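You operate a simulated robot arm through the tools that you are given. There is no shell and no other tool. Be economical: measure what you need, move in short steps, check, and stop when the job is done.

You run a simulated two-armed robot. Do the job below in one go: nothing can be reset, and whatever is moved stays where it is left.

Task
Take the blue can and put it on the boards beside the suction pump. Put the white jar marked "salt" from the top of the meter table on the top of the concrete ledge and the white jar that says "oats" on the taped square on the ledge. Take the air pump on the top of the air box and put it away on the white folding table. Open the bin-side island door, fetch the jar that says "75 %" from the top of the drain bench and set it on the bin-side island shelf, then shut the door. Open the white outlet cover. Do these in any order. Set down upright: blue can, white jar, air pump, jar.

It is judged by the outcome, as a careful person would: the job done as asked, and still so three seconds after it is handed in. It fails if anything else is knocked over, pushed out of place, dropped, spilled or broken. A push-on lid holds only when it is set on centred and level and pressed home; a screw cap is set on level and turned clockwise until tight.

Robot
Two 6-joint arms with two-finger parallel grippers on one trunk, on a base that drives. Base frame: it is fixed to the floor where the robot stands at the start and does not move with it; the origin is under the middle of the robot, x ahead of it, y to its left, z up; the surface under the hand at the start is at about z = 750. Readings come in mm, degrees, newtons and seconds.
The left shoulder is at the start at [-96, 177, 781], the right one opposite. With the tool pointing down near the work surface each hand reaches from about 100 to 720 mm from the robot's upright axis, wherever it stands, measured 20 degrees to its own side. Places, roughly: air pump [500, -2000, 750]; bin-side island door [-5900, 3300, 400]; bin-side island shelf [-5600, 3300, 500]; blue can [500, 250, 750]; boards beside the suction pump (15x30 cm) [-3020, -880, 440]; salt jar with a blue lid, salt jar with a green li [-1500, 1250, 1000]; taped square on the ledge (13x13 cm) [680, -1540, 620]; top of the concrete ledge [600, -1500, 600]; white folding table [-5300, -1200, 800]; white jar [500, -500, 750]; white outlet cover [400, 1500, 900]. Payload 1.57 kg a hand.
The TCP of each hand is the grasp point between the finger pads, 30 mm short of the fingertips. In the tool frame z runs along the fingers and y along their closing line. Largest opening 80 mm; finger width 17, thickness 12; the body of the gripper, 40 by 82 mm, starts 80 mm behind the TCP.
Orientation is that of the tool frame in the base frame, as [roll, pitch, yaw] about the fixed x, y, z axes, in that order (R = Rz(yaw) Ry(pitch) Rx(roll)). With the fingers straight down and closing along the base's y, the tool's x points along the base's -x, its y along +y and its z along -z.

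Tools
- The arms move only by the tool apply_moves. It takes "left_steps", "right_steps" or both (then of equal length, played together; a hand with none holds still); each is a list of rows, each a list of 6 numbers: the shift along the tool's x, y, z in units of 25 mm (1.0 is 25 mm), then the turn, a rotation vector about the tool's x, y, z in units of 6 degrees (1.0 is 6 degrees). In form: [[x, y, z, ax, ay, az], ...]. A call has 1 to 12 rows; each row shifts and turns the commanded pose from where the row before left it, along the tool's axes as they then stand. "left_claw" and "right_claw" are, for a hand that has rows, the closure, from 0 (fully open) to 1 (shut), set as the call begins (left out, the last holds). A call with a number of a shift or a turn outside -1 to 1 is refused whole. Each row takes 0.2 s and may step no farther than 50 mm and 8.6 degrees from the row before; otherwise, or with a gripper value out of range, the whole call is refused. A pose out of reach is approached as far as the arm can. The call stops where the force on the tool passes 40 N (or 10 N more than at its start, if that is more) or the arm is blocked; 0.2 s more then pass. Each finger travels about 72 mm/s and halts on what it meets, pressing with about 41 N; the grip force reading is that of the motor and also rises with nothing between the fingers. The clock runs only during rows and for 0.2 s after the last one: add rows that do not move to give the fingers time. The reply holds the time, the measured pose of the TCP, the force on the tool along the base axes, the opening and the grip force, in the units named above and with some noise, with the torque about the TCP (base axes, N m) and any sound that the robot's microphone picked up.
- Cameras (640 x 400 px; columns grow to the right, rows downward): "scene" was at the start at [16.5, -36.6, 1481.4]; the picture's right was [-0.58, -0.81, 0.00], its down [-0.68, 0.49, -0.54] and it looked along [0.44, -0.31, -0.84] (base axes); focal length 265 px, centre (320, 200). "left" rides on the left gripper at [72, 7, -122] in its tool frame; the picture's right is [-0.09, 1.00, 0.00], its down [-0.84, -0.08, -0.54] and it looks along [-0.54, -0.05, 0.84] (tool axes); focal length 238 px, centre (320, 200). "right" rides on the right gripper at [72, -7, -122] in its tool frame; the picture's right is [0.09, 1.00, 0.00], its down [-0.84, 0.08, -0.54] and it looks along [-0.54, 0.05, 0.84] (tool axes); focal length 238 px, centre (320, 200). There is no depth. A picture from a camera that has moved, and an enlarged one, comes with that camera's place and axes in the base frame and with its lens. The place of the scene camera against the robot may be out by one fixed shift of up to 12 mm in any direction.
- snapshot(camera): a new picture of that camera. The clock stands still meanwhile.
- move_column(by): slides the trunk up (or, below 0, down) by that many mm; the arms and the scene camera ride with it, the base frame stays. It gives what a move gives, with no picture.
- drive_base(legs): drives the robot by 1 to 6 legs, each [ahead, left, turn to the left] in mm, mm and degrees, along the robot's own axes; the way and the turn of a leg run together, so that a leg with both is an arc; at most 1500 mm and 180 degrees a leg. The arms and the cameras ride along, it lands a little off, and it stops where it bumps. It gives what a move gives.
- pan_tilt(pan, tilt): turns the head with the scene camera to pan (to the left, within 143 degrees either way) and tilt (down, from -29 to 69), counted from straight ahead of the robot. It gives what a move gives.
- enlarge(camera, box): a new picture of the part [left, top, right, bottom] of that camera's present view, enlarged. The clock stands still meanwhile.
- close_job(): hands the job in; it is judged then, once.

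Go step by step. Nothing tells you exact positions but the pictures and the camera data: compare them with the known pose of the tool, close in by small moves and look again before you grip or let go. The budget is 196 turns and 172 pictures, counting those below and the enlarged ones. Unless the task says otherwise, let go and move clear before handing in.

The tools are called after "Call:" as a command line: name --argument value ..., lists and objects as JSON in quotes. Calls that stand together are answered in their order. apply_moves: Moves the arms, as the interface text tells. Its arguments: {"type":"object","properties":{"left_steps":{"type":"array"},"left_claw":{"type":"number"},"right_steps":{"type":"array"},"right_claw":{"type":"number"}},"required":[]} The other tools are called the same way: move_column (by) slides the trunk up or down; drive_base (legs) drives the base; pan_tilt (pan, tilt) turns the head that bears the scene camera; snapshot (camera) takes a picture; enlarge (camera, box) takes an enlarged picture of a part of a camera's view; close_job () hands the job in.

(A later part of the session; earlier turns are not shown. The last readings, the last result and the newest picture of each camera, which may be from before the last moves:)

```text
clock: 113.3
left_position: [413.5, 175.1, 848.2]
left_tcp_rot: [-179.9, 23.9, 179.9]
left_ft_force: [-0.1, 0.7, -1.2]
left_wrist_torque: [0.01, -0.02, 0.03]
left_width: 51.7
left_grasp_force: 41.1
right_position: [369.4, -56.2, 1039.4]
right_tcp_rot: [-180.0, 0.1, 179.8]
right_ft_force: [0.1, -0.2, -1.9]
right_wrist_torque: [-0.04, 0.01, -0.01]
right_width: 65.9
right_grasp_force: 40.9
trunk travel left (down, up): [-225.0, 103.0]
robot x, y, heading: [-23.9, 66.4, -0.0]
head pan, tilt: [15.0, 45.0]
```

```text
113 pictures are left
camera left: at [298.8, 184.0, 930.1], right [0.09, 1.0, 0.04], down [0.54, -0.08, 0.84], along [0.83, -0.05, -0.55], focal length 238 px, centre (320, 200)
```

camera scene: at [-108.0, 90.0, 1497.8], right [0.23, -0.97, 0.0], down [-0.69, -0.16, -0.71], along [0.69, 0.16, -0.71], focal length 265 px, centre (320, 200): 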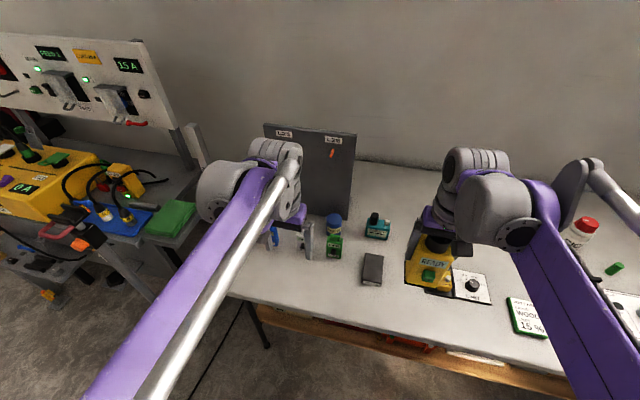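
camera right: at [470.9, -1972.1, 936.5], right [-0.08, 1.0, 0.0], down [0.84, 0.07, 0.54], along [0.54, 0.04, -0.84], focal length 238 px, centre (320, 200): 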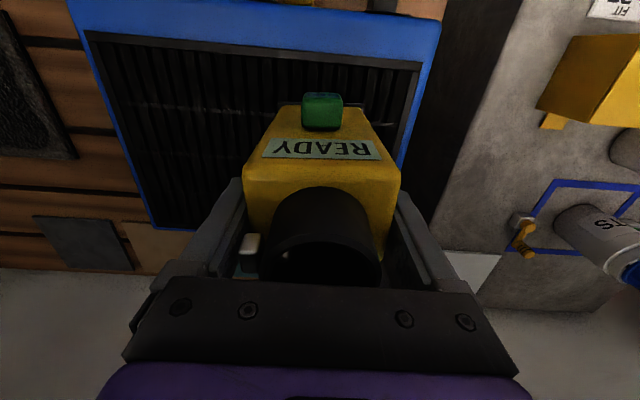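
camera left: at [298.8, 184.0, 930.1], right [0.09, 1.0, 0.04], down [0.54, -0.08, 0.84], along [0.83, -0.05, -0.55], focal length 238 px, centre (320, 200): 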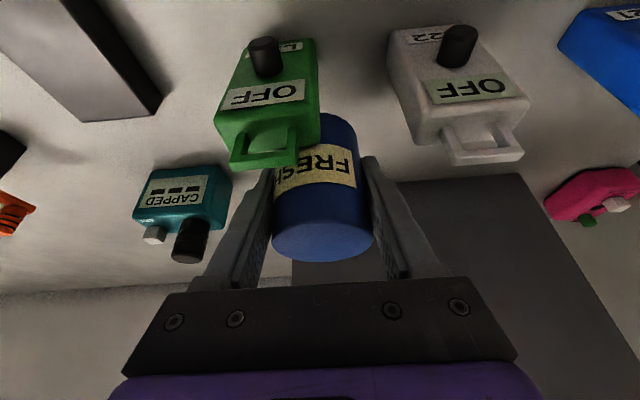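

The can is held. I'll lift it straight up and check that the green box wasn't disturbed.

Call:
apply_moves --left_steps '[[-0.41, 0, -0.91, 0, 0, 0], [-0.41, 0, -0.91, 0, 0, 0], [-0.41, 0, -0.91, 0, 0, 0], [-0.41, 0, -0.91, 0, 0, 0], [-0.41, 0, -0.91, 0, 0, 0], [-0.41, 0, -0.91, 0, 0, 0], [0.5, 0, -0.5, 0, 0, 0], [0.9, 0, -0.41, 0, 0, 0], [0.9, 0, -0.41, 0, 0, 0], [0.9, 0, -0.41, 0, 0, 0]]'

Call:
snapshot --camera "left"

Call:
pan_tilt --pan -130 --tilt 25

Call:
enlarge --camera "scene" --box '[120, 80, 600, 380]'

```text
clock: 115.5
left_position: [321.8, 174.8, 1005.6]
left_tcp_rot: [-179.9, 24.0, 179.8]
left_ft_force: [-0.7, 0.1, -1.5]
left_wrist_torque: [-0.01, -0.01, 0.01]
left_width: 51.6
left_grasp_force: 41.1
right_position: [371.6, -57.2, 1038.8]
right_tcp_rot: [179.9, 0.1, 179.9]
right_ft_force: [0.3, -0.1, -0.9]
right_wrist_torque: [0.03, -0.04, 0.02]
right_width: 65.8
right_grasp_force: 41.1
trunk travel left (down, up): [-225.0, 103.0]
robot x, y, heading: [-23.1, 62.8, -0.3]
head pan, tilt: [15.0, 45.0]
```

```text
112 pictures are left
camera left: at [206.9, 182.2, 1087.5], right [0.09, 1.0, 0.04], down [0.54, -0.08, 0.84], along [0.83, -0.05, -0.55], focal length 238 px, centre (320, 200)
```

left: 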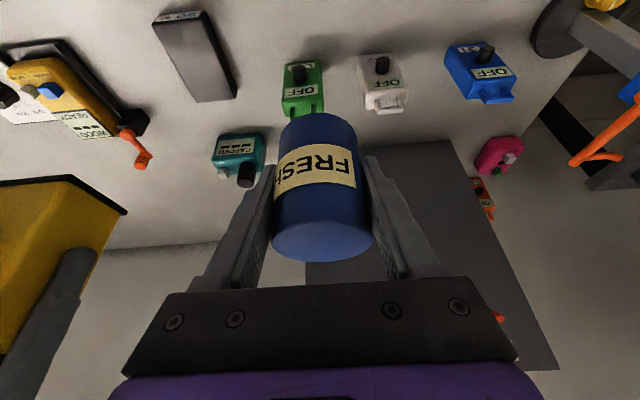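

```text
clock: 117.8
left_position: [323.6, 172.9, 1005.9]
left_tcp_rot: [180.0, 24.0, 179.9]
left_ft_force: [0.7, -0.6, -1.8]
left_wrist_torque: [-0.03, -0.02, 0.01]
left_width: 51.5
left_grasp_force: 40.9
right_position: [370.9, -56.5, 1039.6]
right_tcp_rot: [180.0, 0.2, 179.9]
right_ft_force: [0.0, -0.3, -1.2]
right_wrist_torque: [0.02, 0.0, 0.0]
right_width: 65.3
right_grasp_force: 41.1
trunk travel left (down, up): [-225.0, 103.0]
robot x, y, heading: [-27.8, 64.0, -0.3]
head pan, tilt: [-130.0, 25.0]
```

```text
1.33 times, centred on (360, 230) of scene
camera zoom: at [-124.8, -2.1, 1528.4], right [-0.76, 0.65, 0.0], down [0.27, 0.32, -0.91], along [-0.59, -0.69, -0.42], focal length 353 px, centre (267, 160)
```

zoom: 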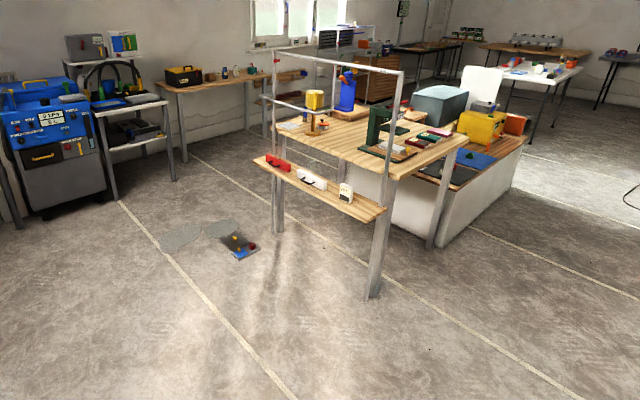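

The boards by the suction pump are on the low white bench, whose long side faces +y. I'll back off, turn to face it and strafe along to it.

Call:
drive_base --legs '[[-400, 0, 0], [0, 0, -90], [0, -1400, 0], [0, -1300, 0]]'

Call:
pan_tilt --pan 0 --tilt 35

Call:
snapshot --camera "scene"

```text
clock: 147.5
left_position: [-3031.1, -173.9, 1005.8]
left_tcp_rot: [180.0, 24.0, 86.9]
left_ft_force: [0.0, -0.2, -1.5]
left_wrist_torque: [0.0, -0.03, 0.03]
left_width: 52.0
left_grasp_force: 40.5
right_position: [-3263.5, -210.9, 1038.1]
right_tcp_rot: [-180.0, 0.1, 86.8]
right_ft_force: [-0.7, 0.0, -1.2]
right_wrist_torque: [0.02, -0.01, 0.01]
right_width: 65.9
right_grasp_force: 41.1
trunk travel left (down, up): [-225.0, 103.0]
robot x, y, heading: [-3122.8, 180.5, -93.1]
head pan, tilt: [-130.0, 25.0]
```

```text
clock: 149.6
left_position: [-3030.8, -173.2, 1004.8]
left_tcp_rot: [-180.0, 24.0, 86.9]
left_ft_force: [0.5, -0.3, -1.1]
left_wrist_torque: [0.02, -0.02, -0.02]
left_width: 51.4
left_grasp_force: 41.4
right_position: [-3263.3, -209.7, 1039.5]
right_tcp_rot: [180.0, 0.1, 86.7]
right_ft_force: [0.5, 0.4, -1.3]
right_wrist_torque: [-0.02, -0.01, -0.01]
right_width: 65.7
right_grasp_force: 40.9
trunk travel left (down, up): [-225.0, 103.0]
robot x, y, heading: [-3121.2, 183.6, -93.4]
head pan, tilt: [0.0, 35.0]
```

```text
110 pictures are left
camera scene: at [-3125.0, 135.7, 1512.7], right [-1.0, 0.06, 0.0], down [0.03, 0.57, -0.82], along [-0.05, -0.82, -0.57], focal length 265 px, centre (320, 200)
```

scene: 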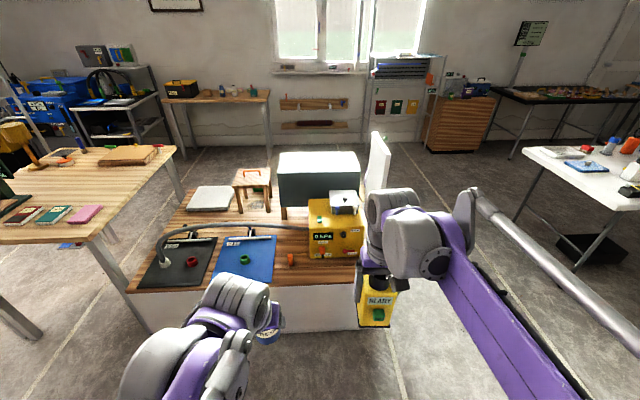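

I can see the low bench with the yellow suction pump; I'll zoom in on the free boards beside it.

Call:
enlarge --camera "scene" --box '[120, 150, 400, 325]'

Call:
enlarge --camera "scene" --box '[500, 100, 640, 240]'

```text
2.29 times, centred on (260, 238) of scene
camera zoom: at [-3125.0, 135.7, 1512.7], right [-1.0, 0.06, 0.0], down [0.03, 0.57, -0.82], along [-0.05, -0.82, -0.57], focal length 605 px, centre (457, 114)
```

zoom: 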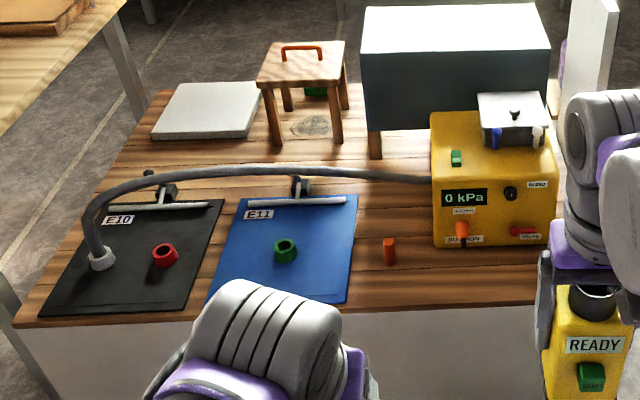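

```text
2.86 times, centred on (570, 170) of scene
camera zoom: at [-3125.0, 135.7, 1512.7], right [-1.0, 0.06, 0.0], down [0.03, 0.57, -0.82], along [-0.05, -0.82, -0.57], focal length 757 px, centre (-394, 286)
```

zoom: 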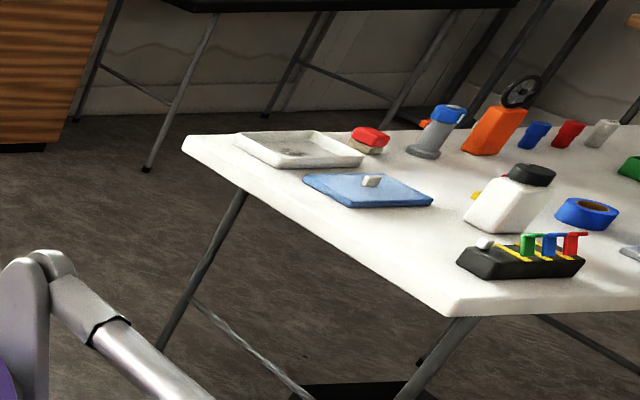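

The free strip of boards is between the blue mat and the pump, with a small orange peg at about (−3029, −816). I'll aim to put the can behind the peg at about (−3040, −900). First I'll tuck the right hand up and drive in.

Call:
apply_moves --right_steps '[[1, 0, -1, 0, 0, 0], [1, 0, -1, 0, 0, 0], [1, 0, -1, 0, 0, 0], [1, 0, -1, 0, 0, 0], [0.5, 0, -1, 0, 0, 0]]'

Call:
drive_base --legs '[[0, 0, 3.3], [530, 0, 0]]'

Call:
pan_tilt --pan 5 --tilt 50

Call:
snapshot --camera "scene"

Call:
snapshot --camera "left"

```text
clock: 150.8
left_position: [-3030.7, -174.1, 1004.8]
left_tcp_rot: [179.9, 24.0, 87.0]
left_ft_force: [-0.1, -0.4, -1.8]
left_wrist_torque: [0.02, 0.02, -0.01]
left_width: 51.5
left_grasp_force: 41.4
right_position: [-3255.2, -94.1, 1162.0]
right_tcp_rot: [180.0, 0.1, 86.8]
right_ft_force: [0.3, 0.5, -1.4]
right_wrist_torque: [-0.01, -0.01, -0.02]
right_width: 65.8
right_grasp_force: 40.9
trunk travel left (down, up): [-225.0, 103.0]
robot x, y, heading: [-3121.4, 182.1, -93.2]
head pan, tilt: [0.0, 35.0]
```

```text
clock: 154.4
left_position: [-3000.9, -714.8, 1005.1]
left_tcp_rot: [180.0, 24.0, 91.1]
left_ft_force: [-0.2, 0.1, -1.5]
left_wrist_torque: [0.02, -0.01, -0.01]
left_width: 51.8
left_grasp_force: 40.7
right_position: [-3230.1, -653.1, 1161.9]
right_tcp_rot: [-180.0, 0.0, 91.1]
right_ft_force: [-0.5, -0.1, -2.5]
right_wrist_torque: [0.02, 0.01, 0.03]
right_width: 65.7
right_grasp_force: 41.0
trunk travel left (down, up): [-225.0, 103.0]
robot x, y, heading: [-3116.4, -371.8, -89.2]
head pan, tilt: [0.0, 35.0]
```

```text
clock: 155.2
left_position: [-3000.4, -714.4, 1006.2]
left_tcp_rot: [-180.0, 23.9, 91.2]
left_ft_force: [-0.3, 0.2, -1.9]
left_wrist_torque: [0.0, 0.01, 0.01]
left_width: 51.5
left_grasp_force: 41.7
right_position: [-3230.2, -653.5, 1162.8]
right_tcp_rot: [-180.0, 0.1, 91.0]
right_ft_force: [0.1, -0.7, -1.8]
right_wrist_torque: [-0.03, 0.02, -0.01]
right_width: 65.7
right_grasp_force: 40.5
trunk travel left (down, up): [-225.0, 103.0]
robot x, y, heading: [-3118.5, -368.4, -89.0]
head pan, tilt: [5.0, 50.0]
```

```text
107 pictures are left
camera scene: at [-3109.9, -401.5, 1491.0], right [-0.99, -0.1, 0.0], down [-0.08, 0.76, -0.64], along [0.07, -0.64, -0.77], focal length 265 px, centre (320, 200)
```

scene: 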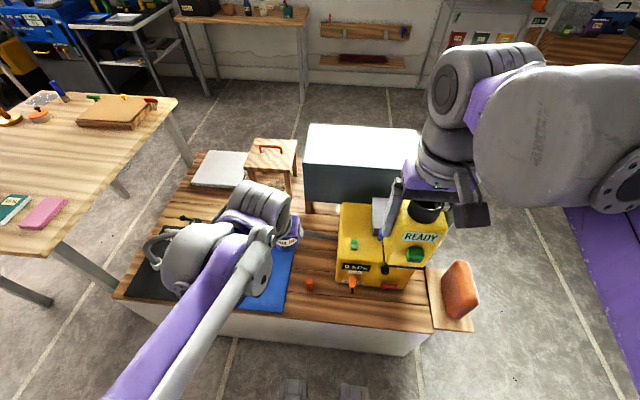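

```text
106 pictures are left
camera left: at [-2995.5, -597.9, 1087.5], right [1.0, -0.07, 0.04], down [-0.07, -0.55, 0.84], along [-0.03, -0.84, -0.55], focal length 238 px, centre (320, 200)
```

left: 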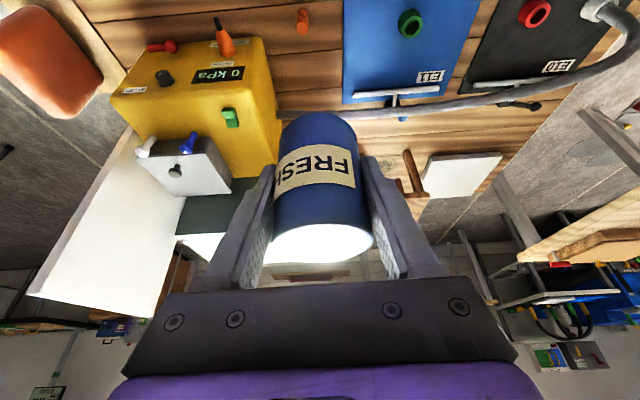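

I'll lower the trunk fully, then bring the can down over the target in front of the hose.

Call:
move_column --by -225

Call:
apply_moves --left_steps '[[-0.19, -0.117, 1, 0, 0, 0], [-0.19, -0.117, 1, 0, 0, 0], [-0.19, -0.117, 1, 0, 0, 0], [-0.19, -0.117, 1, 0, 0, 0], [-0.19, -0.117, 1, 0, 0, 0], [-0.19, -0.117, 1, 0, 0, 0], [-0.19, -0.117, 1, 0, 0, 0], [-0.19, -0.117, 1, 0, 0, 0], [-0.19, -0.117, 1, 0, 0, 0], [-0.19, -0.117, 1, 0, 0, 0], [-0.19, -0.117, 1, 0, 0, 0], [-0.19, -0.117, 1, 0, 0, 0]]'

Call:
snapshot --camera "left"

Call:
enlarge --camera "scene" --box '[200, 180, 440, 330]'

```text
clock: 157.5
left_position: [-2999.0, -714.6, 780.2]
left_tcp_rot: [179.9, 24.0, 91.1]
left_ft_force: [0.2, -0.2, -0.9]
left_wrist_torque: [-0.01, 0.01, 0.0]
left_width: 51.7
left_grasp_force: 41.5
right_position: [-3230.3, -652.5, 937.3]
right_tcp_rot: [-179.9, 0.1, 91.0]
right_ft_force: [-0.2, -1.1, -1.8]
right_wrist_torque: [-0.03, 0.0, 0.02]
right_width: 65.7
right_grasp_force: 41.3
trunk travel left (down, up): [0.0, 328.0]
robot x, y, heading: [-3117.8, -368.8, -89.3]
head pan, tilt: [5.0, 50.0]
```

```text
clock: 160.1
left_position: [-3031.5, -888.5, 528.3]
left_tcp_rot: [180.0, 23.9, 91.1]
left_ft_force: [-0.5, -0.6, -1.0]
left_wrist_torque: [0.01, 0.0, -0.02]
left_width: 51.7
left_grasp_force: 41.2
right_position: [-3229.3, -652.7, 936.8]
right_tcp_rot: [180.0, 0.0, 90.9]
right_ft_force: [0.0, 0.1, -1.6]
right_wrist_torque: [-0.01, 0.0, -0.02]
right_width: 65.8
right_grasp_force: 41.3
trunk travel left (down, up): [0.0, 328.0]
robot x, y, heading: [-3118.1, -367.0, -89.1]
head pan, tilt: [5.0, 50.0]
```

```text
105 pictures are left
camera left: at [-3027.5, -771.5, 610.3], right [1.0, -0.07, 0.04], down [-0.07, -0.55, 0.84], along [-0.03, -0.84, -0.55], focal length 238 px, centre (320, 200)
```

left: 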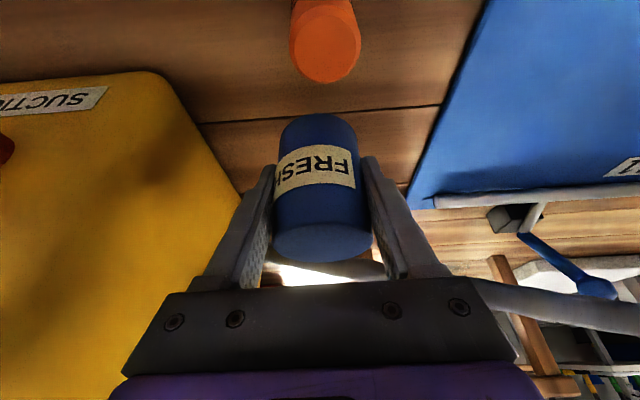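

```text
2.67 times, centred on (320, 255) of scene
camera zoom: at [-3109.0, -451.0, 1265.4], right [-0.99, -0.1, 0.0], down [-0.08, 0.76, -0.64], along [0.07, -0.64, -0.77], focal length 706 px, centre (320, 53)
```

zoom: 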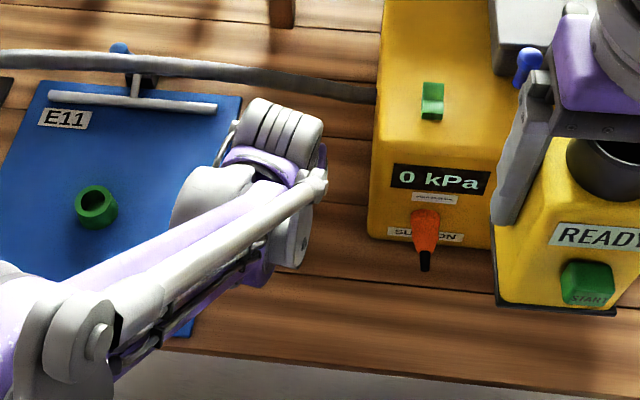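

Good clearance on both sides. I'll lower vertically to contact.

Call:
apply_moves --left_steps '[[0.33, 0, 0.73, 0, 0, 0], [0.26, 0, 0.58, 0, 0, 0], [0.05, 0, 0.11, 0, 0, 0], [0.05, 0, 0.11, 0, 0, 0], [0.05, 0, 0.11, 0, 0, 0], [0.05, 0, 0.11, 0, 0, 0], [0.05, 0, 0.11, 0, 0, 0]]'

```text
clock: 161.8
left_position: [-3031.1, -888.1, 481.3]
left_tcp_rot: [-179.9, 24.2, 91.1]
left_ft_force: [0.0, 6.6, 17.9]
left_wrist_torque: [0.21, 0.1, -0.02]
left_width: 51.7
left_grasp_force: 41.0
right_position: [-3230.0, -651.4, 939.0]
right_tcp_rot: [-180.0, 0.3, 91.0]
right_ft_force: [-0.3, 0.7, -1.1]
right_wrist_torque: [0.01, 0.0, -0.02]
right_width: 65.9
right_grasp_force: 41.1
trunk travel left (down, up): [0.0, 328.0]
robot x, y, heading: [-3117.0, -369.5, -88.9]
head pan, tilt: [5.0, 50.0]
stopped in row 7 (left hand): the force on the tool passed its limit at 42 N (the readings are from after the stop); the commanded pose is now the measured one
```

The can is down. I'll open and withdraw along the tool axis.

Call:
apply_moves --left_steps '[[0, 0, 0, 0, 0, 0], [0, 0, 0, 0, 0, 0], [0, 0, 0, 0, 0, 0], [0, 0, -0.5, 0, 0, 0], [0, 0, -1, 0, 0, 0], [0, 0, -1, 0, 0, 0], [0, 0, -1, 0, 0, 0], [-0.3, 0, -1, 0, 0, 0], [-0.3, 0, -1, 0, 0, 0], [-0.3, 0, -1, 0, 0, 0]]' --left_claw 0

Call:
snapshot --camera "left"

Call:
enlarge --camera "scene" --box '[200, 180, 440, 330]'

```text
clock: 164.0
left_position: [-3031.6, -842.1, 638.6]
left_tcp_rot: [-180.0, 24.1, 91.1]
left_ft_force: [-0.5, -0.4, -0.5]
left_wrist_torque: [0.02, 0.0, -0.01]
left_width: 79.9
left_grasp_force: 0.0
right_position: [-3230.3, -653.4, 937.2]
right_tcp_rot: [180.0, 0.1, 91.0]
right_ft_force: [-0.4, 0.1, -1.3]
right_wrist_torque: [0.01, 0.01, 0.01]
right_width: 65.6
right_grasp_force: 40.6
trunk travel left (down, up): [0.0, 328.0]
robot x, y, heading: [-3115.2, -369.8, -89.0]
head pan, tilt: [5.0, 50.0]
```

```text
103 pictures are left
camera left: at [-3027.0, -725.8, 720.1], right [1.0, -0.07, 0.04], down [-0.07, -0.54, 0.84], along [-0.03, -0.84, -0.55], focal length 238 px, centre (320, 200)
```

left: 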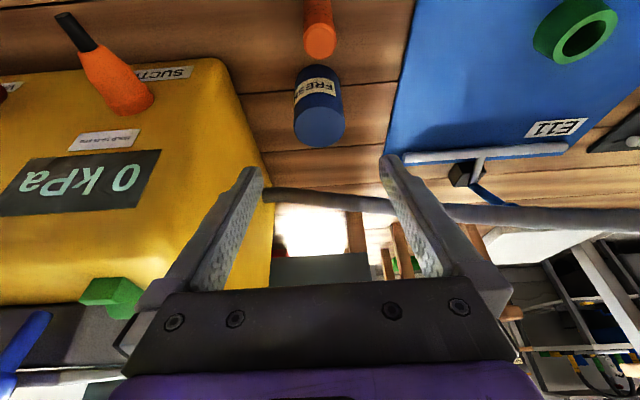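

```text
2.67 times, centred on (320, 255) of scene
camera zoom: at [-3109.0, -450.4, 1265.5], right [-0.99, -0.1, 0.0], down [-0.08, 0.76, -0.64], along [0.07, -0.64, -0.77], focal length 706 px, centre (320, 53)
```

zoom: 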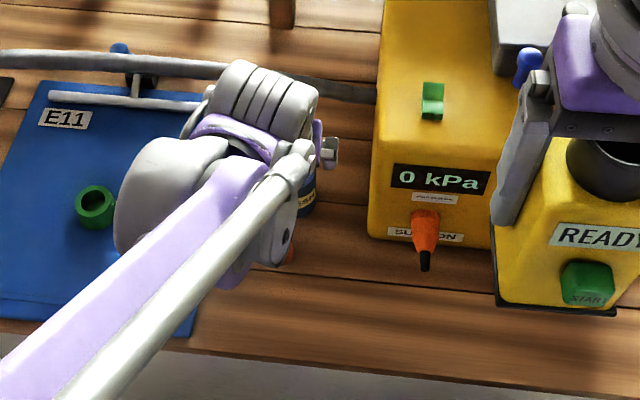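

The can stands upright on the boards. I'll raise the trunk, level the left tool, back off and strafe toward the white folding table.

Call:
move_column --by 225

Call:
apply_moves --left_steps '[[0.5, 0, -1, 0, 1, 0], [0.5, 0, -1, 0, 1, 0], [0.5, 0, -1, 0, 1, 0], [0.5, 0, -1, 0, 1, 0], [1, 0, -1, 0, 0, 0], [1, 0, 0, 0, 0, 0]]'

Call:
drive_base --legs '[[-350, 0, -1], [0, -1320, 0]]'

Call:
pan_tilt --pan -15 --tilt 40

Call:
snapshot --camera "scene"

```text
clock: 166.3
left_position: [-3033.0, -844.4, 863.2]
left_tcp_rot: [-180.0, 24.1, 91.1]
left_ft_force: [0.4, 0.9, -1.2]
left_wrist_torque: [-0.05, 0.01, 0.02]
left_width: 79.8
left_grasp_force: 0.0
right_position: [-3230.2, -652.6, 1161.9]
right_tcp_rot: [-180.0, 0.0, 91.0]
right_ft_force: [0.0, -0.2, 0.0]
right_wrist_torque: [-0.02, -0.02, 0.0]
right_width: 65.7
right_grasp_force: 41.4
trunk travel left (down, up): [-225.0, 103.0]
robot x, y, heading: [-3116.8, -367.2, -89.3]
head pan, tilt: [5.0, 50.0]
```

```text
clock: 167.8
left_position: [-3036.1, -721.1, 971.7]
left_tcp_rot: [-180.0, 0.0, 91.1]
left_ft_force: [-0.6, -0.2, 0.4]
left_wrist_torque: [0.02, 0.01, 0.02]
left_width: 80.2
left_grasp_force: 0.0
right_position: [-3230.1, -651.8, 1162.6]
right_tcp_rot: [-180.0, 0.1, 90.9]
right_ft_force: [-0.7, 0.6, -1.9]
right_wrist_torque: [0.0, -0.01, 0.03]
right_width: 65.6
right_grasp_force: 40.8
trunk travel left (down, up): [-225.0, 103.0]
robot x, y, heading: [-3115.1, -365.7, -89.0]
head pan, tilt: [5.0, 50.0]
```

```text
clock: 181.5
left_position: [-4391.0, -346.6, 970.9]
left_tcp_rot: [179.9, 0.1, 88.1]
left_ft_force: [-1.1, 0.0, 0.9]
left_wrist_torque: [-0.02, -0.01, -0.02]
left_width: 79.9
left_grasp_force: 0.0
right_position: [-4580.1, -267.7, 1162.9]
right_tcp_rot: [180.0, 0.2, 88.1]
right_ft_force: [0.4, 0.5, -2.0]
right_wrist_torque: [-0.01, -0.01, 0.03]
right_width: 65.9
right_grasp_force: 41.5
trunk travel left (down, up): [-225.0, 103.0]
robot x, y, heading: [-4451.5, 9.5, -91.6]
head pan, tilt: [5.0, 50.0]
```

```text
clock: 182.4
left_position: [-4390.9, -345.6, 970.6]
left_tcp_rot: [179.9, 0.1, 88.2]
left_ft_force: [0.0, 0.4, 0.2]
left_wrist_torque: [0.01, -0.02, -0.01]
left_width: 80.1
left_grasp_force: 0.0
right_position: [-4580.6, -268.2, 1162.9]
right_tcp_rot: [-179.9, 0.1, 88.1]
right_ft_force: [0.2, -0.3, -1.9]
right_wrist_torque: [-0.02, 0.0, 0.02]
right_width: 65.8
right_grasp_force: 41.0
trunk travel left (down, up): [-225.0, 103.0]
robot x, y, heading: [-4451.7, 7.9, -91.8]
head pan, tilt: [-15.0, 40.0]
```

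```text
101 pictures are left
camera scene: at [-4476.8, -27.7, 1505.1], right [-0.96, 0.29, 0.0], down [0.19, 0.62, -0.77], along [-0.22, -0.73, -0.64], focal length 265 px, centre (320, 200)
```

scene: 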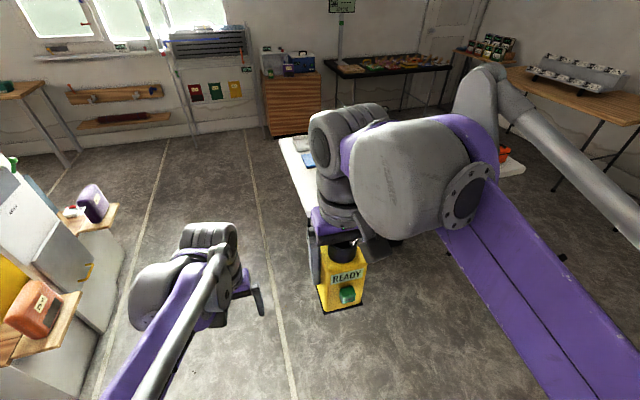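

The right arm hides the table, so I'll drive closer and use the right wrist camera.

Call:
drive_base --legs '[[0, 0, 1.7], [260, 0, 0]]'

Call:
snapshot --camera "right"

Call:
pan_tilt --pan -50 --tilt 40

Call:
snapshot --camera "scene"

```text
clock: 184.6
left_position: [-4376.9, -601.1, 971.2]
left_tcp_rot: [180.0, 0.1, 90.2]
left_ft_force: [0.1, -0.9, -0.5]
left_wrist_torque: [0.03, 0.0, 0.02]
left_width: 80.1
left_grasp_force: 0.0
right_position: [-4570.5, -529.4, 1161.7]
right_tcp_rot: [180.0, 0.2, 90.2]
right_ft_force: [0.3, -0.2, -2.1]
right_wrist_torque: [0.01, -0.02, -0.01]
right_width: 65.6
right_grasp_force: 41.3
trunk travel left (down, up): [-225.0, 103.0]
robot x, y, heading: [-4450.2, -245.5, -89.7]
head pan, tilt: [-15.0, 40.0]
```

```text
100 pictures are left
camera right: at [-4577.8, -456.8, 1284.3], right [1.0, 0.1, 0.0], down [0.08, -0.84, 0.54], along [0.05, -0.54, -0.84], focal length 238 px, centre (320, 200)
```

right: 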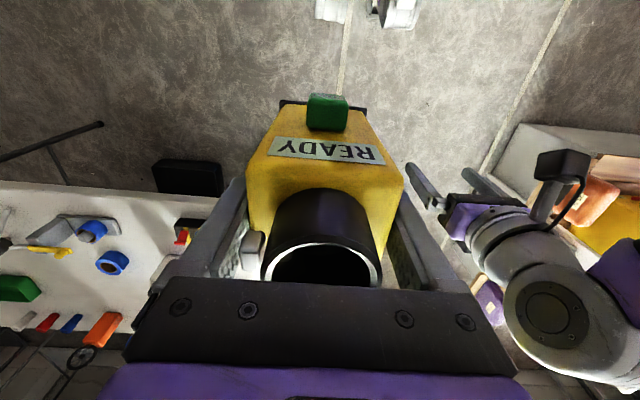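

```text
clock: 185.6
left_position: [-4377.8, -600.9, 970.9]
left_tcp_rot: [-180.0, 0.2, 90.2]
left_ft_force: [-0.7, 0.0, -0.1]
left_wrist_torque: [0.03, -0.04, -0.01]
left_width: 80.0
left_grasp_force: 0.1
right_position: [-4570.3, -528.2, 1163.3]
right_tcp_rot: [179.9, 0.0, 90.3]
right_ft_force: [0.0, 0.1, -2.8]
right_wrist_torque: [0.0, 0.03, -0.04]
right_width: 66.0
right_grasp_force: 41.4
trunk travel left (down, up): [-225.0, 103.0]
robot x, y, heading: [-4449.9, -245.6, -89.6]
head pan, tilt: [-50.0, 40.0]
```

```text
99 pictures are left
camera scene: at [-4518.5, -257.8, 1505.1], right [-0.65, 0.76, 0.0], down [0.49, 0.42, -0.77], along [-0.58, -0.49, -0.64], focal length 265 px, centre (320, 200)
```

scene: 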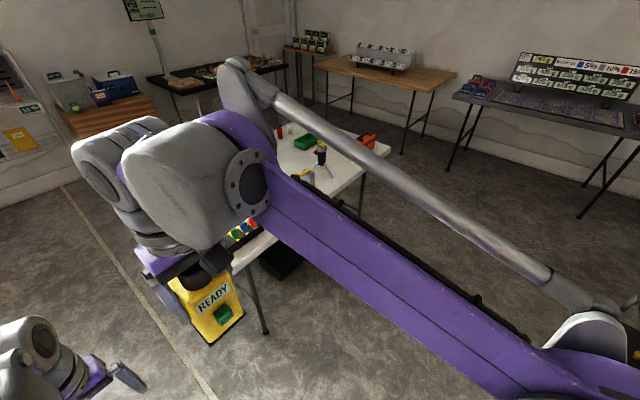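

Call:
snapshot --camera "left"

```text
98 pictures are left
camera left: at [-4371.5, -527.5, 1092.8], right [1.0, -0.09, 0.0], down [-0.07, -0.84, 0.54], along [-0.05, -0.54, -0.84], focal length 238 px, centre (320, 200)
```

left: 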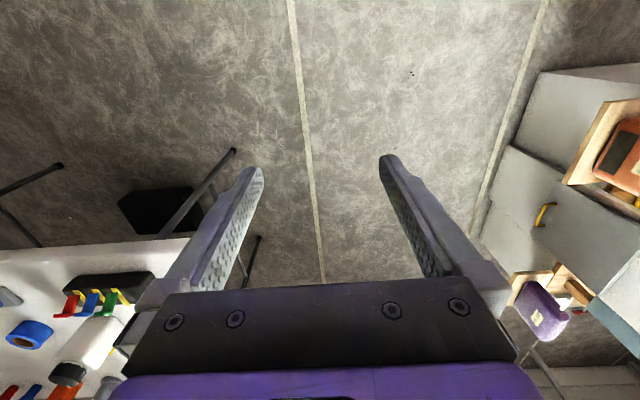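

I'll close the empty left gripper and raise it, so its camera can see the table corner.

Call:
apply_moves --left_steps '[[0, 0, -1, 0, 0, 0], [0, 0, -1, 0, 0, 0], [0, 0, -1, 0, 0, 0], [0, 0, -1, 0, 0, 0], [0, 0, 0, 0, 0, 0]]' --left_claw 1

Call:
snapshot --camera "left"

```text
clock: 186.8
left_position: [-4381.8, -601.7, 1070.4]
left_tcp_rot: [180.0, 0.1, 90.3]
left_ft_force: [0.4, 0.0, 0.1]
left_wrist_torque: [0.0, -0.02, -0.06]
left_width: 0.0
left_grasp_force: 20.8
right_position: [-4570.2, -528.8, 1161.1]
right_tcp_rot: [-180.0, 0.1, 90.2]
right_ft_force: [0.0, 0.0, -1.5]
right_wrist_torque: [0.0, 0.01, -0.01]
right_width: 65.8
right_grasp_force: 41.1
trunk travel left (down, up): [-225.0, 103.0]
robot x, y, heading: [-4450.4, -249.5, -89.9]
head pan, tilt: [-50.0, 40.0]
```

```text
97 pictures are left
camera left: at [-4375.3, -527.5, 1192.7], right [1.0, -0.09, 0.0], down [-0.07, -0.84, 0.54], along [-0.05, -0.54, -0.84], focal length 238 px, centre (320, 200)
```

left: 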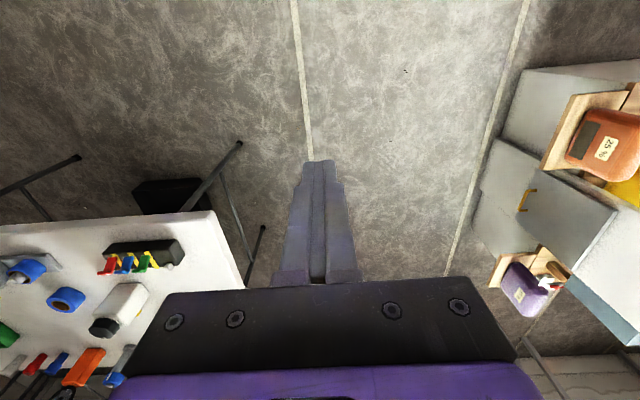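

Intersecting two views puts the table top at z≈725 with its near corner at about (−4670, −841). There is free space behind the test-tube rack at about (−4760, −1075). I'll drive in and bring the pump over it.

Call:
drive_base --legs '[[0, -130, 0], [260, 0, 0]]'

Call:
snapshot --camera "left"

```text
clock: 190.1
left_position: [-4512.7, -864.7, 1070.9]
left_tcp_rot: [-179.9, 0.1, 89.9]
left_ft_force: [0.0, 0.3, 0.1]
left_wrist_torque: [0.04, -0.04, 0.02]
left_width: 0.0
left_grasp_force: 21.4
right_position: [-4701.1, -791.8, 1162.4]
right_tcp_rot: [180.0, 0.2, 90.0]
right_ft_force: [-0.9, 0.9, -2.0]
right_wrist_torque: [0.0, -0.02, 0.0]
right_width: 65.8
right_grasp_force: 41.5
trunk travel left (down, up): [-225.0, 103.0]
robot x, y, heading: [-4585.1, -511.0, -90.3]
head pan, tilt: [-50.0, 40.0]
```

```text
96 pictures are left
camera left: at [-4506.4, -791.1, 1192.3], right [1.0, -0.09, 0.0], down [-0.08, -0.84, 0.54], along [-0.05, -0.54, -0.84], focal length 238 px, centre (320, 200)
```

left: 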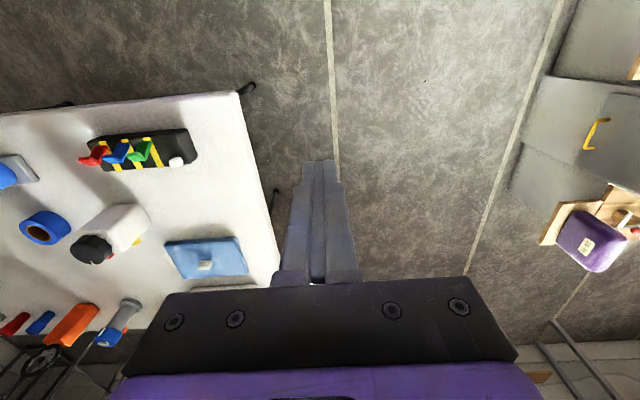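

The free rectangle behind the rack is clear in this view, with its centre at about (−4775, −1078). I'll move the pump there, descending on the way.

Call:
apply_moves --right_steps '[[-0.95, -0.247, 0.9, 0, 0, 0], [-0.95, -0.247, 0.9, 0, 0, 0], [-0.95, -0.247, 0.9, 0, 0, 0], [-0.95, -0.247, 0.9, 0, 0, 0], [-0.95, -0.247, 0.9, 0, 0, 0], [-0.95, -0.247, 0.9, 0, 0, 0], [-0.95, -0.247, 0.9, 0, 0, 0], [-0.95, -0.247, 0.9, 0, 0, 0], [-0.95, -0.247, 0.9, 0, 0, 0], [-0.95, -0.247, 0.9, 0, 0, 0], [-0.95, -0.247, 0.9, 0, 0, 0], [-0.95, -0.247, 0.9, 0, 0, 0]]'

Call:
snapshot --camera "left"

Call:
snapshot --camera "right"

```text
clock: 192.7
left_position: [-4513.2, -865.6, 1069.9]
left_tcp_rot: [179.9, -0.1, 89.9]
left_ft_force: [-0.1, -1.1, 0.2]
left_wrist_torque: [0.02, -0.01, 0.0]
left_width: 0.0
left_grasp_force: 21.5
right_position: [-4778.6, -1074.8, 892.5]
right_tcp_rot: [-179.9, 0.1, 89.9]
right_ft_force: [0.4, -0.1, -1.2]
right_wrist_torque: [-0.01, -0.02, 0.0]
right_width: 65.8
right_grasp_force: 41.1
trunk travel left (down, up): [-225.0, 103.0]
robot x, y, heading: [-4584.8, -507.6, -90.4]
head pan, tilt: [-50.0, 40.0]
```

```text
95 pictures are left
camera left: at [-4506.7, -791.9, 1192.2], right [1.0, -0.09, 0.0], down [-0.08, -0.84, 0.54], along [-0.05, -0.54, -0.84], focal length 238 px, centre (320, 200)
```

left: 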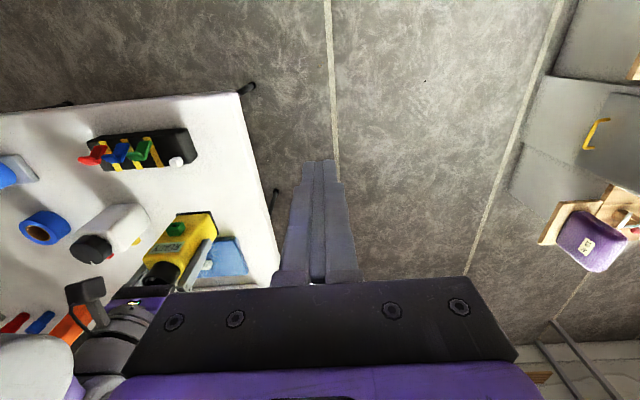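

```text
94 pictures are left
camera right: at [-4785.9, -1003.1, 1014.5], right [1.0, 0.09, 0.0], down [0.08, -0.84, 0.54], along [0.05, -0.54, -0.84], focal length 238 px, centre (320, 200)
```

right: 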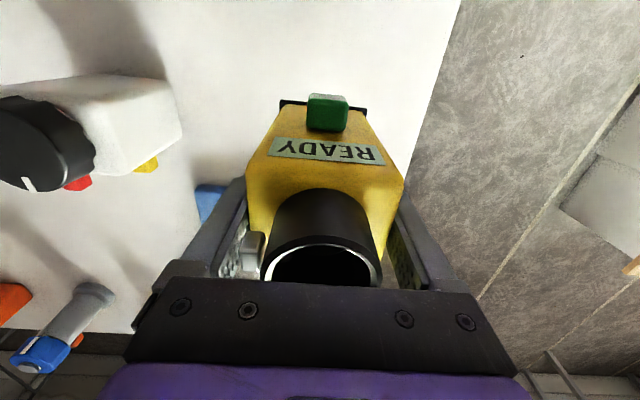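

The spot is clear on all sides. I'll lower it, with slow steps near contact.

Call:
apply_moves --right_steps '[[0, 0, 1, 0, 0, 0], [0, 0, 0.6, 0, 0, 0], [0, 0, 0.16, 0, 0, 0], [0, 0, 0.16, 0, 0, 0], [0, 0, 0.16, 0, 0, 0], [0, 0, 0.16, 0, 0, 0], [0, 0, 0.16, 0, 0, 0], [0, 0, 0.16, 0, 0, 0], [0, 0, 0.16, 0, 0, 0], [0, 0, 0.16, 0, 0, 0]]'

Call:
snapshot --camera "left"

```text
clock: 194.9
left_position: [-4513.2, -862.2, 1071.3]
left_tcp_rot: [-179.8, 0.1, 90.0]
left_ft_force: [0.9, 0.1, -0.6]
left_wrist_torque: [0.01, 0.01, 0.03]
left_width: 0.0
left_grasp_force: 21.5
right_position: [-4775.5, -1075.0, 824.4]
right_tcp_rot: [179.9, 0.2, 89.9]
right_ft_force: [1.8, 0.0, 35.6]
right_wrist_torque: [0.04, -0.28, -0.05]
right_width: 65.7
right_grasp_force: 40.5
trunk travel left (down, up): [-225.0, 103.0]
robot x, y, heading: [-4580.4, -510.8, -90.0]
head pan, tilt: [-50.0, 40.0]
```

```text
93 pictures are left
camera left: at [-4505.3, -788.0, 1193.1], right [1.0, -0.09, 0.0], down [-0.08, -0.83, 0.55], along [-0.05, -0.54, -0.84], focal length 238 px, centre (320, 200)
```

left: 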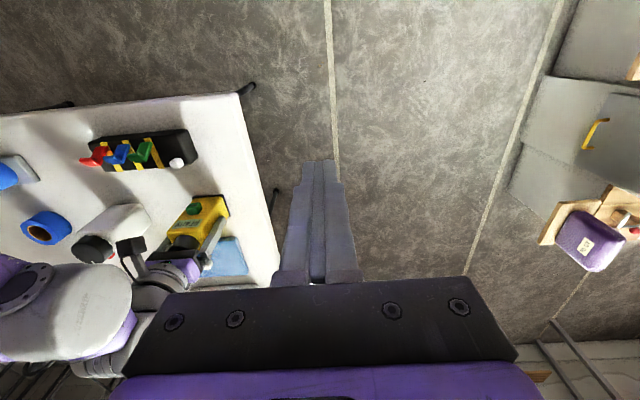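

Contact at 824, consistent with the table top. I'll release and lift.

Call:
apply_moves --right_steps '[[0, 0, -0.05, 0, 0, 0], [0, 0, 0, 0, 0, 0], [0, 0, 0, 0, 0, 0], [0, 0, 0, 0, 0, 0]]' --right_claw 0

Call:
apply_moves --right_steps '[[0, 0, -1, 0, 0, 0], [0, 0, -1, 0, 0, 0], [0, 0, -1, 0, 0, 0], [0, 0, -1, 0, 0, 0], [0, 0, -1, 0, 0, 0], [0.5, 0, -1, 0, 0, 0], [1, 0, -1, 0, 0, 0], [1, 0, -1, 0, 0, 0], [1, 0, 0, 0, 0, 0], [1, 0, 0, 0, 0, 0], [1, 0, 0, 0, 0, 0], [1, 0, 0, 0, 0, 0]]'

Call:
snapshot --camera "left"

```text
clock: 195.9
left_position: [-4512.0, -864.1, 1071.0]
left_tcp_rot: [-180.0, 0.1, 89.9]
left_ft_force: [0.9, -0.1, 0.0]
left_wrist_torque: [-0.01, 0.0, 0.0]
left_width: 0.0
left_grasp_force: 21.1
right_position: [-4776.7, -1076.7, 823.3]
right_tcp_rot: [180.0, 0.0, 89.9]
right_ft_force: [0.0, 1.3, 0.1]
right_wrist_torque: [-0.01, -0.03, 0.02]
right_width: 79.9
right_grasp_force: 0.1
trunk travel left (down, up): [-225.0, 103.0]
robot x, y, heading: [-4583.1, -512.9, -90.3]
head pan, tilt: [-50.0, 40.0]
```

```text
clock: 198.5
left_position: [-4512.2, -864.6, 1071.1]
left_tcp_rot: [-179.9, 0.1, 89.9]
left_ft_force: [-0.6, 0.2, 0.3]
left_wrist_torque: [0.0, 0.0, 0.0]
left_width: 0.2
left_grasp_force: 21.7
right_position: [-4779.0, -910.1, 1020.9]
right_tcp_rot: [-180.0, 0.1, 89.9]
right_ft_force: [0.3, -0.7, 0.3]
right_wrist_torque: [-0.04, -0.02, 0.01]
right_width: 80.1
right_grasp_force: 0.0
trunk travel left (down, up): [-225.0, 103.0]
robot x, y, heading: [-4582.9, -507.2, -90.4]
head pan, tilt: [-50.0, 40.0]
```

```text
92 pictures are left
camera left: at [-4506.3, -789.9, 1192.6], right [1.0, -0.09, 0.0], down [-0.08, -0.84, 0.54], along [-0.05, -0.54, -0.84], focal length 238 px, centre (320, 200)
```

left: 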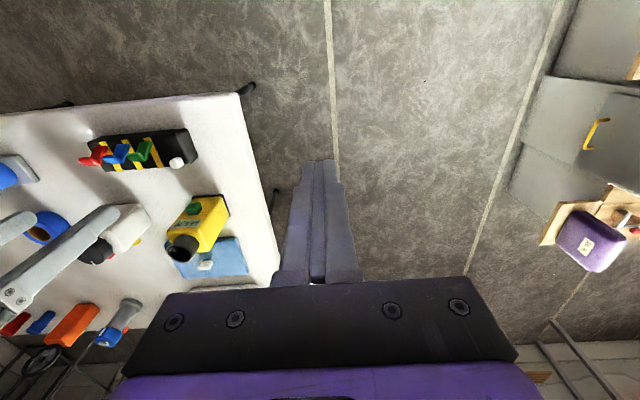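

The pump stands on the folding table. Next I'll drive back east to look at the outlet cover and the grey bench, which may be the drain bench.

Call:
drive_base --legs '[[-500, 0, 0.3], [0, 1500, 0], [0, 1500, 0], [0, 950, 0]]'

Call:
pan_tilt --pan 143 --tilt 20

Call:
snapshot --camera "scene"

```text
clock: 234.8
left_position: [-642.5, -326.8, 1070.6]
left_tcp_rot: [180.0, 0.1, 90.9]
left_ft_force: [0.3, 0.4, 0.4]
left_wrist_torque: [0.03, 0.0, 0.02]
left_width: 0.0
left_grasp_force: 21.1
right_position: [-906.6, -380.9, 1020.1]
right_tcp_rot: [-180.0, 0.1, 90.9]
right_ft_force: [-0.1, 1.0, -0.7]
right_wrist_torque: [0.01, -0.03, -0.01]
right_width: 80.0
right_grasp_force: 0.1
trunk travel left (down, up): [-225.0, 103.0]
robot x, y, heading: [-721.7, 27.2, -89.2]
head pan, tilt: [-50.0, 40.0]
```

```text
clock: 237.6
left_position: [-641.1, -325.6, 1070.6]
left_tcp_rot: [-180.0, 0.0, 90.9]
left_ft_force: [0.7, 0.4, 0.2]
left_wrist_torque: [-0.02, -0.01, -0.01]
left_width: 0.1
left_grasp_force: 21.8
right_position: [-907.4, -382.1, 1019.6]
right_tcp_rot: [180.0, 0.1, 90.9]
right_ft_force: [-0.4, 0.8, 0.5]
right_wrist_torque: [0.01, -0.03, 0.01]
right_width: 79.9
right_grasp_force: 0.1
trunk travel left (down, up): [-225.0, 103.0]
robot x, y, heading: [-715.4, 27.1, -88.9]
head pan, tilt: [143.0, 20.0]
```

```text
91 pictures are left
camera scene: at [-663.9, 144.9, 1536.5], right [0.81, -0.59, 0.0], down [-0.2, -0.28, -0.94], along [0.55, 0.76, -0.34], focal length 265 px, centre (320, 200)
```

scene: 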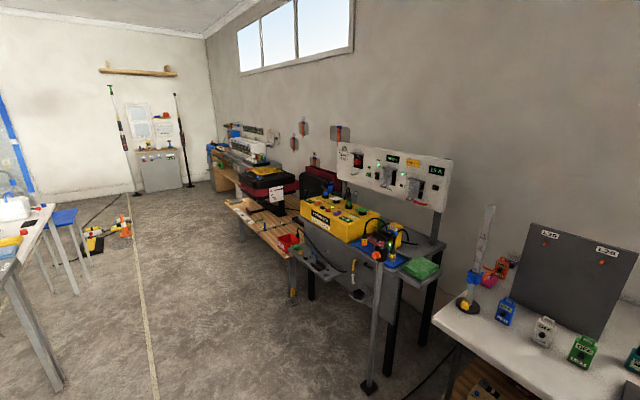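

Call:
enlarge --camera "scene" --box '[230, 120, 470, 270]'

Call:
pan_tilt --pan -143 --tilt 20

Call:
snapshot --camera "scene"

```text
2.67 times, centred on (350, 195) of scene
camera zoom: at [-663.9, 144.9, 1536.5], right [0.81, -0.59, 0.0], down [-0.2, -0.28, -0.94], along [0.55, 0.76, -0.34], focal length 706 px, centre (240, 213)
```

zoom: 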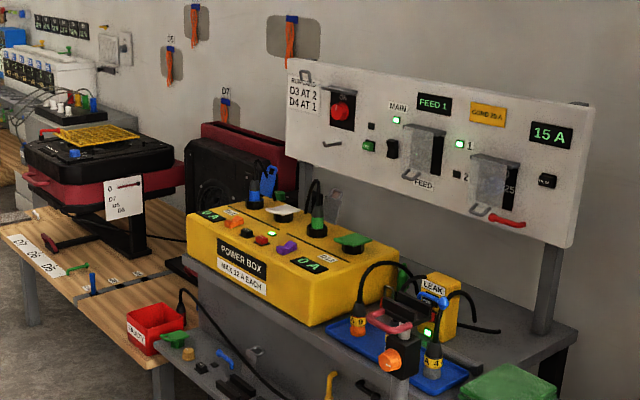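

```text
clock: 241.5
left_position: [-642.5, -327.7, 1070.9]
left_tcp_rot: [-180.0, 0.2, 90.9]
left_ft_force: [-0.6, -0.1, 0.2]
left_wrist_torque: [-0.02, 0.0, 0.01]
left_width: 0.0
left_grasp_force: 21.1
right_position: [-905.9, -381.9, 1021.1]
right_tcp_rot: [-180.0, 0.1, 90.9]
right_ft_force: [-0.1, 0.4, 0.2]
right_wrist_torque: [-0.02, -0.01, -0.03]
right_width: 80.2
right_grasp_force: 0.0
trunk travel left (down, up): [-225.0, 103.0]
robot x, y, heading: [-719.2, 28.6, -89.2]
head pan, tilt: [-143.0, 20.0]
```

```text
89 pictures are left
camera scene: at [-776.0, 143.2, 1536.5], right [0.79, 0.61, 0.0], down [0.21, -0.27, -0.94], along [-0.58, 0.74, -0.34], focal length 265 px, centre (320, 200)
```

scene: 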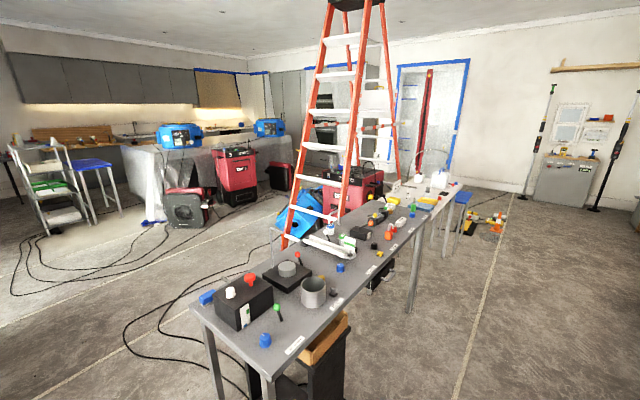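

The white cover is a flap on top of the yellow power box. I'll check the grey bench for the "75 %" jar.

Call:
enlarge --camera "scene" --box '[180, 220, 400, 358]'

Call:
enlarge --camera "scene" --box '[290, 150, 490, 275]'

```text
2.90 times, centred on (290, 289) of scene
camera zoom: at [-776.0, 143.2, 1536.5], right [0.79, 0.61, 0.0], down [0.21, -0.27, -0.94], along [-0.58, 0.74, -0.34], focal length 768 px, centre (407, -58)
```

zoom: 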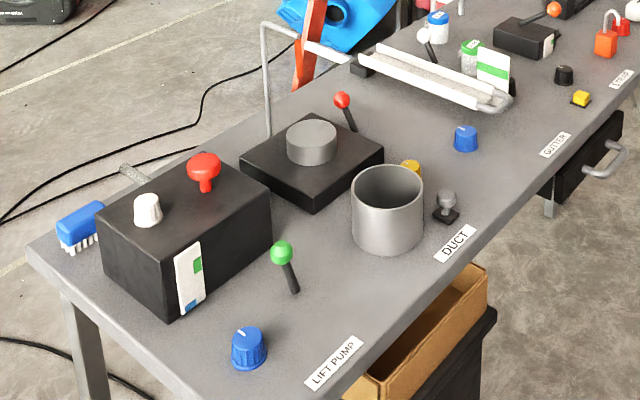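

```text
3.20 times, centred on (390, 212) of scene
camera zoom: at [-776.0, 143.2, 1536.5], right [0.79, 0.61, 0.0], down [0.21, -0.27, -0.94], along [-0.58, 0.74, -0.34], focal length 848 px, centre (96, 160)
```

zoom: 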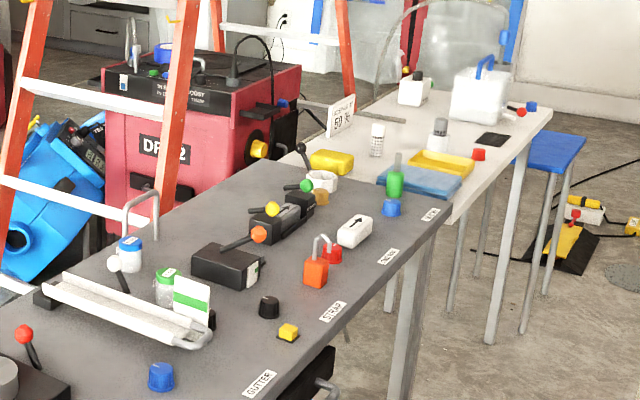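

This is the drain bench (labels GUTTER, DUCT, LIFT PUMP), and two small jars stand behind the gutter. I'll do the outlet first: turn to face +x and move in front of the power box.

Call:
drive_base --legs '[[0, 0, 89.2], [0, 1400, 0], [400, 0, 0]]'

Call:
pan_tilt --pan 0 --tilt 40

Call:
snapshot --camera "scene"

```text
clock: 259.7
left_position: [67.3, 1454.8, 1071.5]
left_tcp_rot: [180.0, 0.1, 178.0]
left_ft_force: [-0.4, -0.5, -0.4]
left_wrist_torque: [0.0, 0.01, -0.02]
left_width: 0.0
left_grasp_force: 21.6
right_position: [107.7, 1187.9, 1020.6]
right_tcp_rot: [-179.9, 0.1, 177.9]
right_ft_force: [0.4, -1.2, -0.4]
right_wrist_torque: [-0.01, 0.04, -0.02]
right_width: 80.1
right_grasp_force: 0.0
trunk travel left (down, up): [-225.0, 103.0]
robot x, y, heading: [-288.3, 1397.3, -2.5]
head pan, tilt: [-143.0, 20.0]
```

```text
clock: 262.0
left_position: [66.7, 1454.3, 1071.3]
left_tcp_rot: [179.9, 0.1, 178.0]
left_ft_force: [-0.5, -0.1, 0.0]
left_wrist_torque: [-0.01, -0.01, 0.01]
left_width: 0.0
left_grasp_force: 21.4
right_position: [106.9, 1187.6, 1019.6]
right_tcp_rot: [180.0, 0.2, 178.0]
right_ft_force: [-0.5, 0.1, 0.4]
right_wrist_torque: [0.01, 0.0, 0.0]
right_width: 80.3
right_grasp_force: 0.0
trunk travel left (down, up): [-225.0, 103.0]
robot x, y, heading: [-290.1, 1400.3, -2.2]
head pan, tilt: [0.0, 40.0]
```

```text
86 pictures are left
camera scene: at [-245.7, 1399.2, 1505.1], right [-0.04, -1.0, 0.0], down [-0.64, 0.02, -0.77], along [0.77, -0.03, -0.64], focal length 265 px, centre (320, 200)
```

scene: 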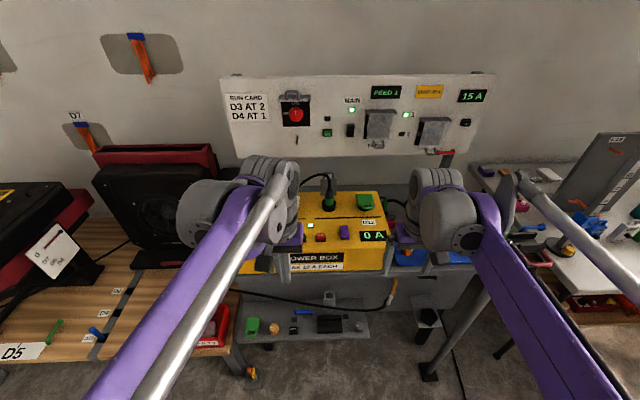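

Call:
snapshot --camera "left"

Call:
snapshot --camera "right"

```text
85 pictures are left
camera left: at [-5.4, 1465.2, 1192.4], right [0.13, 0.99, 0.0], down [0.83, -0.11, 0.54], along [0.54, -0.07, -0.84], focal length 238 px, centre (320, 200)
```

left: 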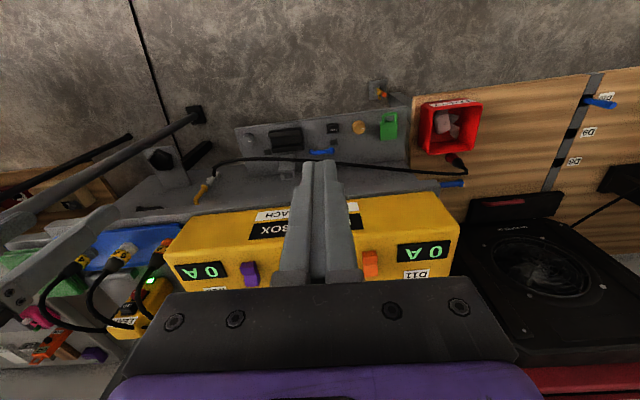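

```text
84 pictures are left
camera right: at [33.9, 1183.9, 1142.5], right [-0.06, 1.0, 0.0], down [0.84, 0.05, 0.54], along [0.54, 0.03, -0.84], focal length 238 px, centre (320, 200)
```

right: 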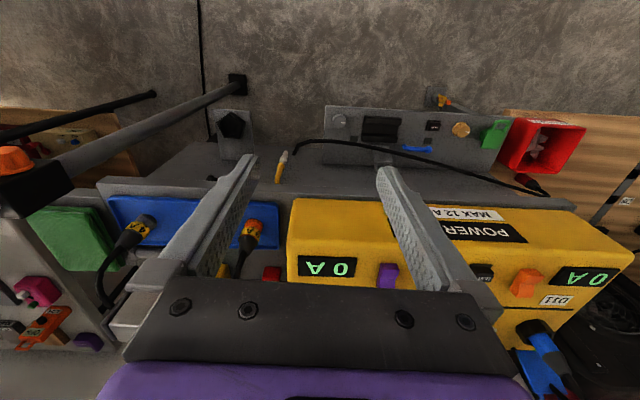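

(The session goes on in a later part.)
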